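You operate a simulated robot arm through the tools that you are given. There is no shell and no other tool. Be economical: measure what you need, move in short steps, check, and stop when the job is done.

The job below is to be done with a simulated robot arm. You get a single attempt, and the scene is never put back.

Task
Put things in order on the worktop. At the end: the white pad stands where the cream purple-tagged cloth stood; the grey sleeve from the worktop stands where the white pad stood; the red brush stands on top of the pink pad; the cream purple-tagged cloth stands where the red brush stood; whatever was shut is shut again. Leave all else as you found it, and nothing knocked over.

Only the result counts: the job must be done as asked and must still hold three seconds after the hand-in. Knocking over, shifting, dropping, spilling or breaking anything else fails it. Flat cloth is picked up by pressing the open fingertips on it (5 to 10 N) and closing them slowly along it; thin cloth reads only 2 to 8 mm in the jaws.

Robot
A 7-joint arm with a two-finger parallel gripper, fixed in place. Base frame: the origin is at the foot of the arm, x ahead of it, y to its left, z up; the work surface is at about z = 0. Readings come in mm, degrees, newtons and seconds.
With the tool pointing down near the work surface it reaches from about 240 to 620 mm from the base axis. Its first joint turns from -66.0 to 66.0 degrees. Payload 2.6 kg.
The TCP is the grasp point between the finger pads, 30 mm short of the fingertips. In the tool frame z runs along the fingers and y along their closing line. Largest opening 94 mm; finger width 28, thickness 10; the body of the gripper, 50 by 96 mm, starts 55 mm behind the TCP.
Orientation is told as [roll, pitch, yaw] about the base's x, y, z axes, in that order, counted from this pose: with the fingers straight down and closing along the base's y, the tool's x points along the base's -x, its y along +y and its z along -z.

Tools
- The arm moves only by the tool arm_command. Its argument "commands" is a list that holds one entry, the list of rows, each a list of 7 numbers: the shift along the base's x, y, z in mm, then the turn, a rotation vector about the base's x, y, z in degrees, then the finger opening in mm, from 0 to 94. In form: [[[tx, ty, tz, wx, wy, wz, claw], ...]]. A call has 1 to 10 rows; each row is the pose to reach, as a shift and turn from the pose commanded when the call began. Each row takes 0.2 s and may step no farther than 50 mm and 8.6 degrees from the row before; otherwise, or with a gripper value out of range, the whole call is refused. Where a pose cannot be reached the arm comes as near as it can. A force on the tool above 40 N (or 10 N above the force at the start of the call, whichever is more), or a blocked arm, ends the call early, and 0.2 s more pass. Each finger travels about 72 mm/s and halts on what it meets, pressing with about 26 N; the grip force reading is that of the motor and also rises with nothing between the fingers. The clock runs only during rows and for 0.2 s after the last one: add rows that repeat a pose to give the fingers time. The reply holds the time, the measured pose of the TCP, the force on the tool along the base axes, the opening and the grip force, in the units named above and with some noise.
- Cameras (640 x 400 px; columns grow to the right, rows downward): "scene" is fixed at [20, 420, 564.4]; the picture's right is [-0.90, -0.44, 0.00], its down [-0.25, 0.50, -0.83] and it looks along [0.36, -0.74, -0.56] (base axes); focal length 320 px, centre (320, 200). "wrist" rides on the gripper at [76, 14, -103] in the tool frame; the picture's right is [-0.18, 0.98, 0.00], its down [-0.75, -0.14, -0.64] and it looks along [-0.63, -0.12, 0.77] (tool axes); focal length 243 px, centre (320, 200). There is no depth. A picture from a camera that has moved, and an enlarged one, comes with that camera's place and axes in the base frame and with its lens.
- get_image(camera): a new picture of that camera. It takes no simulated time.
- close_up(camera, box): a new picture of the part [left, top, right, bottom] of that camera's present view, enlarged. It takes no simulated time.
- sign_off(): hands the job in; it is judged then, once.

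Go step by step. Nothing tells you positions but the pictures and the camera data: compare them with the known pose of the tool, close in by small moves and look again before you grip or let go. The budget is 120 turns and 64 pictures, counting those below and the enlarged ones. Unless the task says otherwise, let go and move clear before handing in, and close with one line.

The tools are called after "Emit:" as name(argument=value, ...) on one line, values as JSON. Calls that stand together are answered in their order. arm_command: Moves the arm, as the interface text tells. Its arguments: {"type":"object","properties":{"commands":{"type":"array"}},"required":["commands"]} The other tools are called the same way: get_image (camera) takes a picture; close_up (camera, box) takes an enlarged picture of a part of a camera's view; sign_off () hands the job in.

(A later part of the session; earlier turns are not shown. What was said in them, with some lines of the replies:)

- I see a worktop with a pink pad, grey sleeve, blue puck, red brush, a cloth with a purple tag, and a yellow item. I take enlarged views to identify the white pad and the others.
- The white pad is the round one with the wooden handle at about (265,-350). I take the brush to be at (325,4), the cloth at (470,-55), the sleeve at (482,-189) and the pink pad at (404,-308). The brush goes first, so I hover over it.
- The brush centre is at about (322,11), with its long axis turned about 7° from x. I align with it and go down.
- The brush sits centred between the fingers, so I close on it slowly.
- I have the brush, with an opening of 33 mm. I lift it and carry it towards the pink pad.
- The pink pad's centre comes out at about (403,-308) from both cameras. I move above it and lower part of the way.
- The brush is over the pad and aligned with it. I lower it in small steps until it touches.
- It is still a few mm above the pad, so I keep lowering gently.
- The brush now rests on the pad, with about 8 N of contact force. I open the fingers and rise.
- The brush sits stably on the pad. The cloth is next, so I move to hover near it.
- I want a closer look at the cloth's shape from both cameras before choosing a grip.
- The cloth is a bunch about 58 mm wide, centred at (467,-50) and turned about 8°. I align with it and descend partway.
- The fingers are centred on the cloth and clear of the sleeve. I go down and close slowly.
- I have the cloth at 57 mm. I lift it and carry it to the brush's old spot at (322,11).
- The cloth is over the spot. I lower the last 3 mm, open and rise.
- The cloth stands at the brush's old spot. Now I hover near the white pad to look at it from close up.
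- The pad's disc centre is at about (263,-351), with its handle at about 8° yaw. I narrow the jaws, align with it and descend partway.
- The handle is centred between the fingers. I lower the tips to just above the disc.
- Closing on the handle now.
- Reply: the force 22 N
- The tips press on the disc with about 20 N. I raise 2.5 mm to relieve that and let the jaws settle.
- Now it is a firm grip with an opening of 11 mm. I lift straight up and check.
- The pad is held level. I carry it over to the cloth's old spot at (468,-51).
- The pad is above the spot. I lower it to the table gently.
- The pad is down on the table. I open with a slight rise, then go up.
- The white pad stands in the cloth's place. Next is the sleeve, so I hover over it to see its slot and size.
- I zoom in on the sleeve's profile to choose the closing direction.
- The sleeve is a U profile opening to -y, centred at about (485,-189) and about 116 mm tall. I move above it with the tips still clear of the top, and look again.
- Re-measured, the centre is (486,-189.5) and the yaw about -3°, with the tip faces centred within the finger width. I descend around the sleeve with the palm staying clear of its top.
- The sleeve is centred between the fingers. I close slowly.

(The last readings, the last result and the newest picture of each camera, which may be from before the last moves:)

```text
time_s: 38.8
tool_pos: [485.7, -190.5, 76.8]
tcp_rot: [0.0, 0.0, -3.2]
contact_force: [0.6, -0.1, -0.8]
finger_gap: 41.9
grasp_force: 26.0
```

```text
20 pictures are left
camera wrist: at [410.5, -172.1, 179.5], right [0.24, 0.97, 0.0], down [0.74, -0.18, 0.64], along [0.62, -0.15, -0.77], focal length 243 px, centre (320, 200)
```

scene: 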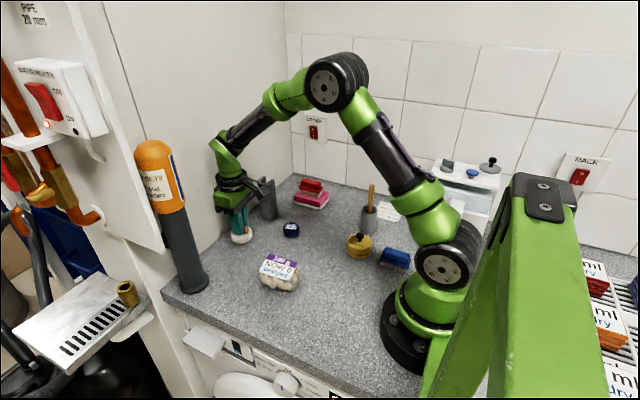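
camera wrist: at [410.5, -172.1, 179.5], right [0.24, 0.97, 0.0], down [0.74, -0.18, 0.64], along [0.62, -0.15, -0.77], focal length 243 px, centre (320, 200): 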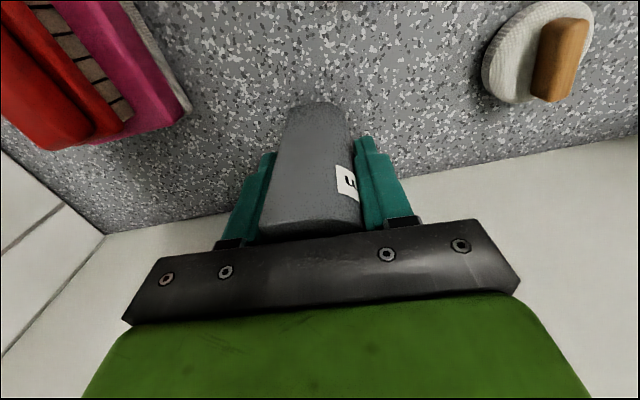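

The grip is firm at 42 mm. I lift the sleeve and carry it to the white pad's old spot at (264,-350).

Emit:
arm_command(commands=[[[0, 0, 40, 0, 0, 0, 30], [0, 0, 80, 0, 0, 0, 30], [0, 0, 120, 0, 0, 0, 30], [-37, -27, 130, 0, 0, 0, 30], [-74, -53, 130, 0, 0, 0, 30], [-111, -80, 130, 0, 0, 0, 30], [-148, -107, 130, 0, 0, 0, 30], [-185, -133, 130, 0, 0, 0, 30], [-222, -160, 130, 0, 0, 0, 30], [-222, -160, 130, 0, 0, 0, 30]]])

Emit:
get_image(camera="scene")

Emit:
get_image(camera="wrist")

```text
time_s: 41.0
tool_pos: [263.6, -349.5, 205.8]
tcp_rot: [0.0, 0.0, -3.1]
contact_force: [0.8, -0.4, -0.3]
finger_gap: 41.7
grasp_force: 25.7
```

```text
19 pictures are left
```

scene: 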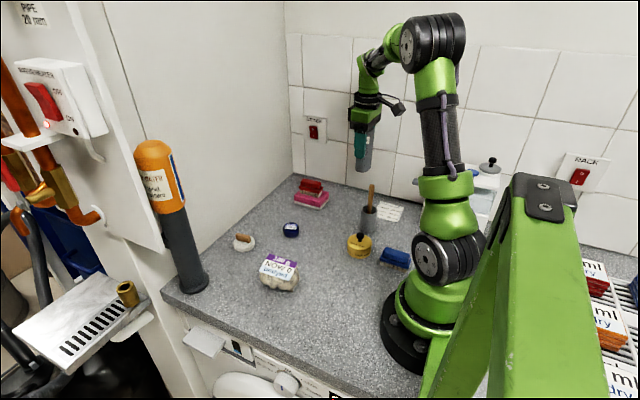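

```text
18 pictures are left
camera wrist: at [188.3, -331.7, 309.4], right [0.24, 0.97, 0.0], down [0.74, -0.18, 0.64], along [0.62, -0.15, -0.77], focal length 243 px, centre (320, 200)
```

wrist: 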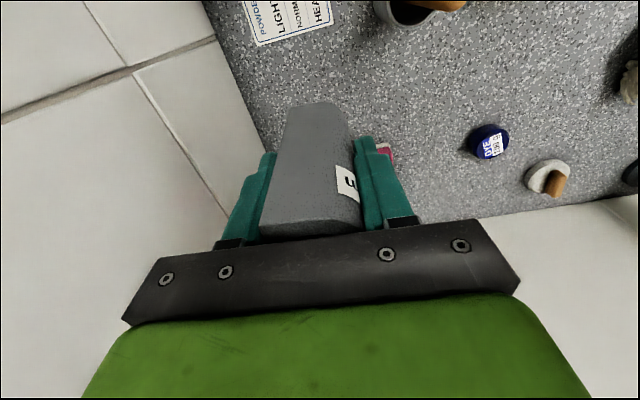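

The sleeve hangs straight over the spot. I lower it to just above the table.

Emit:
arm_command(commands=[[[0, -1, -40, 0, 0, 0, 30], [0, -1, -80, 0, 0, 0, 30], [0, -1, -110, 0, 0, 0, 30], [0, -1, -122, 0, 0, 0, 30], [0, -1, -126, 0, 0, 0, 30]]])

Emit:
close_up(camera="scene", box=[310, 130, 420, 230])

Emit:
get_image(camera="wrist")

```text
time_s: 42.2
tool_pos: [264.3, -351.5, 79.7]
tcp_rot: [0.1, 0.1, -3.1]
contact_force: [0.6, -0.7, -0.5]
finger_gap: 41.5
grasp_force: 25.6
```

```text
4.00 times, centred on (365, 180) of scene
camera zoom: at [20.0, 420.0, 564.4], right [-0.9, -0.44, 0.0], down [-0.25, 0.5, -0.83], along [0.36, -0.74, -0.56], focal length 1279 px, centre (140, 280)
```

zoom: 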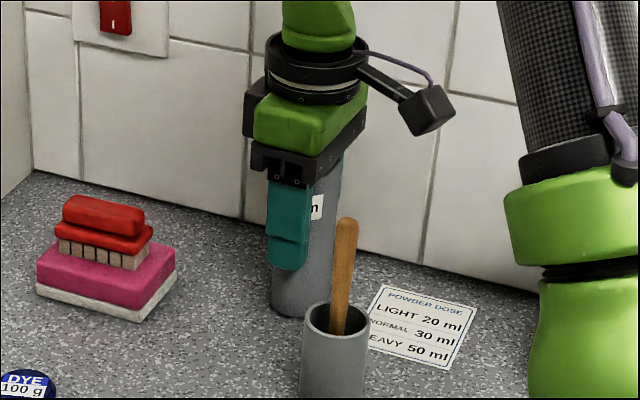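

```text
16 pictures are left
camera wrist: at [188.5, -333.1, 183.0], right [0.24, 0.97, 0.0], down [0.74, -0.18, 0.64], along [0.62, -0.15, -0.77], focal length 243 px, centre (320, 200)
```

wrist: 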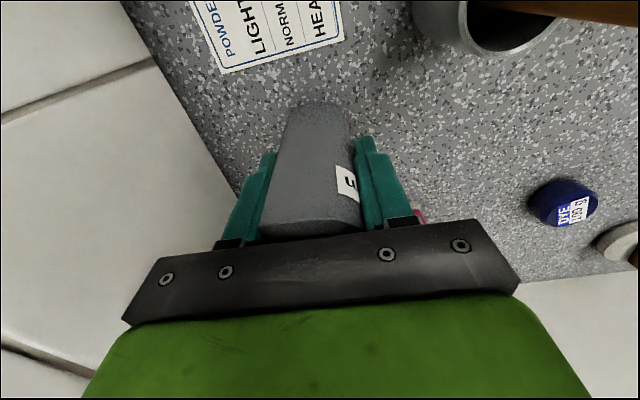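

Everything is clear around it. I lower in small steps to touch the table.

Emit:
arm_command(commands=[[[0, 0, -2, 0, 0, 0, 30], [0, 0, -3, 0, 0, 0, 30]]])

Emit:
arm_command(commands=[[[0, 0, -0.8, 0, 0, 0, 30], [0, 0, -0.8, 0, 0, 0, 30]]])

```text
time_s: 42.8
tool_pos: [263.0, -351.3, 77.8]
tcp_rot: [0.0, -0.1, -3.1]
contact_force: [-0.4, -0.3, 0.1]
finger_gap: 41.7
grasp_force: 25.9
```

```text
time_s: 43.4
tool_pos: [263.8, -350.2, 76.9]
tcp_rot: [0.0, 0.0, -3.1]
contact_force: [0.7, 0.6, 1.8]
finger_gap: 41.9
grasp_force: 25.8
```

Emit:
arm_command(commands=[[[0, 0, -0.5, 0, 0, 0, 30], [0, 0, -0.5, 0, 0, 0, 30]]])

```text
time_s: 44.0
tool_pos: [263.6, -351.1, 77.9]
tcp_rot: [-0.1, 0.0, -3.1]
contact_force: [-3.8, 3.9, 11.0]
finger_gap: 41.5
grasp_force: 26.6
```

The sleeve stands on the table with an 11 N contact. I open slowly and check before rising.

Emit:
arm_command(commands=[[[0, 0, 0.5, 0, 0, 0, 42], [0, 0, 0.5, 0, 0, 0, 46], [0, 0, 0.5, 0, 0, 0, 54], [0, 0, 0.5, 0, 0, 0, 66], [0, 0, 0.5, 0, 0, 0, 72], [0, 0, 0.5, 0, 0, 0, 72]]])

Emit:
get_image(camera="wrist")

Emit:
close_up(camera="scene", box=[310, 130, 420, 230])

```text
time_s: 45.4
tool_pos: [263.6, -350.5, 77.0]
tcp_rot: [-0.1, -0.1, -3.1]
contact_force: [-0.1, 0.5, 0.8]
finger_gap: 71.9
grasp_force: 0.1
```

```text
15 pictures are left
camera wrist: at [188.6, -332.7, 179.4], right [0.24, 0.97, 0.0], down [0.74, -0.18, 0.64], along [0.62, -0.15, -0.77], focal length 243 px, centre (320, 200)
```

wrist: 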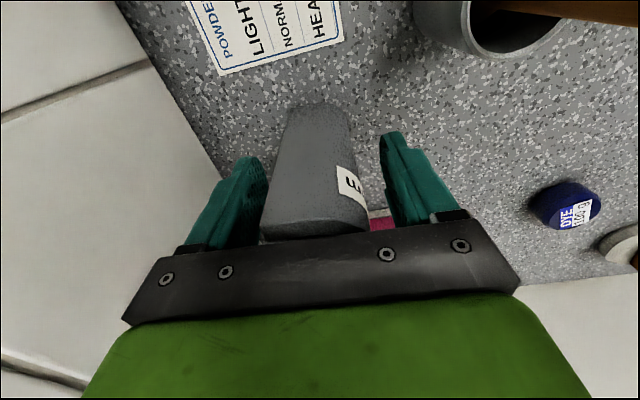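

```text
4.00 times, centred on (365, 180) of scene
camera zoom: at [20.0, 420.0, 564.4], right [-0.9, -0.44, 0.0], down [-0.25, 0.5, -0.83], along [0.36, -0.74, -0.56], focal length 1279 px, centre (140, 280)
```

zoom: 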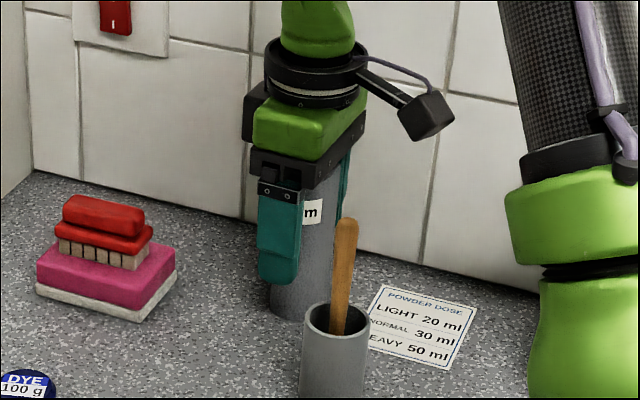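

The sleeve stands free between the fingers. I rise straight up and move away from it.

Emit:
arm_command(commands=[[[0, 0, 30, 0, 0, 0, 72], [0, 0, 65, 0, 0, 0, 72], [0, 0, 105, 0, 0, 0, 72], [0, 0, 145, 0, 0, 0, 72], [0, 0, 180, 0, 0, 0, 72], [30, 40, 190, 0, 0, 0, 72], [55, 80, 190, 0, 0, 0, 72], [75, 120, 190, 0, 0, 0, 72], [75, 165, 190, 0, 0, 0, 72], [75, 200, 190, 0, 0, 0, 72]]])

Emit:
get_image(camera="scene")

Emit:
close_up(camera="scene", box=[210, 160, 420, 300])

```text
refused: row 6 steps farther than a row can; nothing moved
```

```text
13 pictures are left
```

scene: 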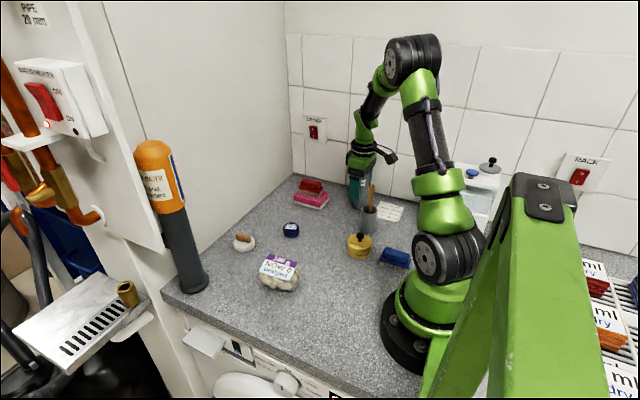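

```text
2.86 times, centred on (315, 230) of scene
camera zoom: at [20.0, 420.0, 564.4], right [-0.9, -0.44, 0.0], down [-0.25, 0.5, -0.83], along [0.36, -0.74, -0.56], focal length 914 px, centre (334, 114)
```

zoom: 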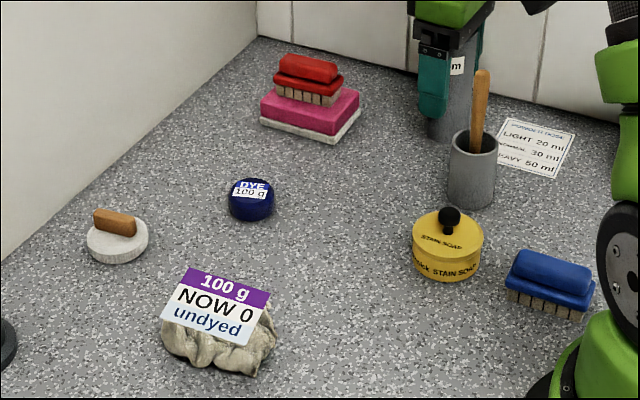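

One step in that call was too long, so nothing moved. I repeat the retreat with shorter steps.

Emit:
arm_command(commands=[[[0, 0, 30, 0, 0, 0, 72], [0, 0, 65, 0, 0, 0, 72], [0, 0, 105, 0, 0, 0, 72], [0, 0, 145, 0, 0, 0, 72], [0, 0, 180, 0, 0, 0, 72], [25, 35, 185, 0, 0, 0, 72], [50, 75, 185, 0, 0, 0, 72], [70, 115, 185, 0, 0, 0, 72], [75, 155, 185, 0, 0, 0, 72], [75, 195, 185, 0, 0, 0, 72]]])

Emit:
get_image(camera="scene")

Emit:
close_up(camera="scene", box=[210, 150, 420, 300])

```text
time_s: 47.6
tool_pos: [338.9, -154.7, 260.5]
tcp_rot: [0.0, 0.0, -3.1]
contact_force: [-0.8, -0.4, 0.2]
finger_gap: 71.9
grasp_force: 0.0
```

```text
11 pictures are left
```

scene: 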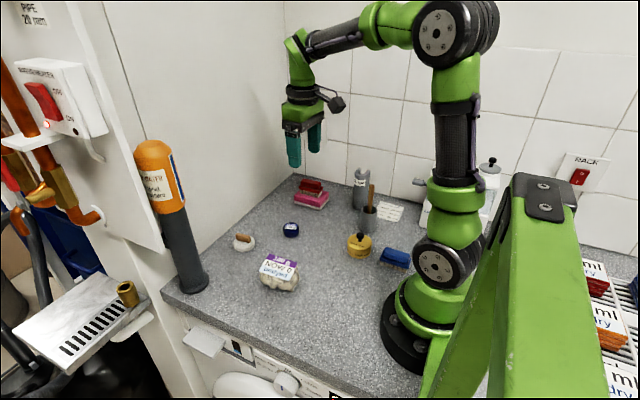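

```text
2.67 times, centred on (315, 225) of scene
camera zoom: at [20.0, 419.9, 564.4], right [-0.9, -0.44, 0.0], down [-0.25, 0.5, -0.83], along [0.36, -0.74, -0.56], focal length 853 px, centre (333, 133)
```

zoom: 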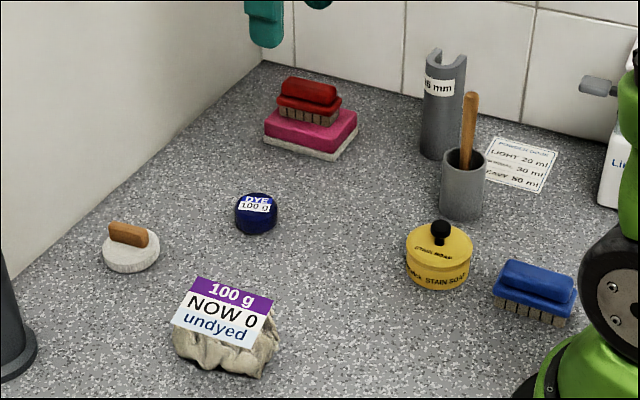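

All four items stand in their places and upright, nothing else has moved, and nothing had to be opened. The gripper is empty and clear, so I hand in.

Emit:
sign_off()

```text
The job is handed in.
```

The job is handed in: the brush is on the pink pad, the cloth is where the brush stood, the white pad is where the cloth stood, and the sleeve is where the white pad stood.
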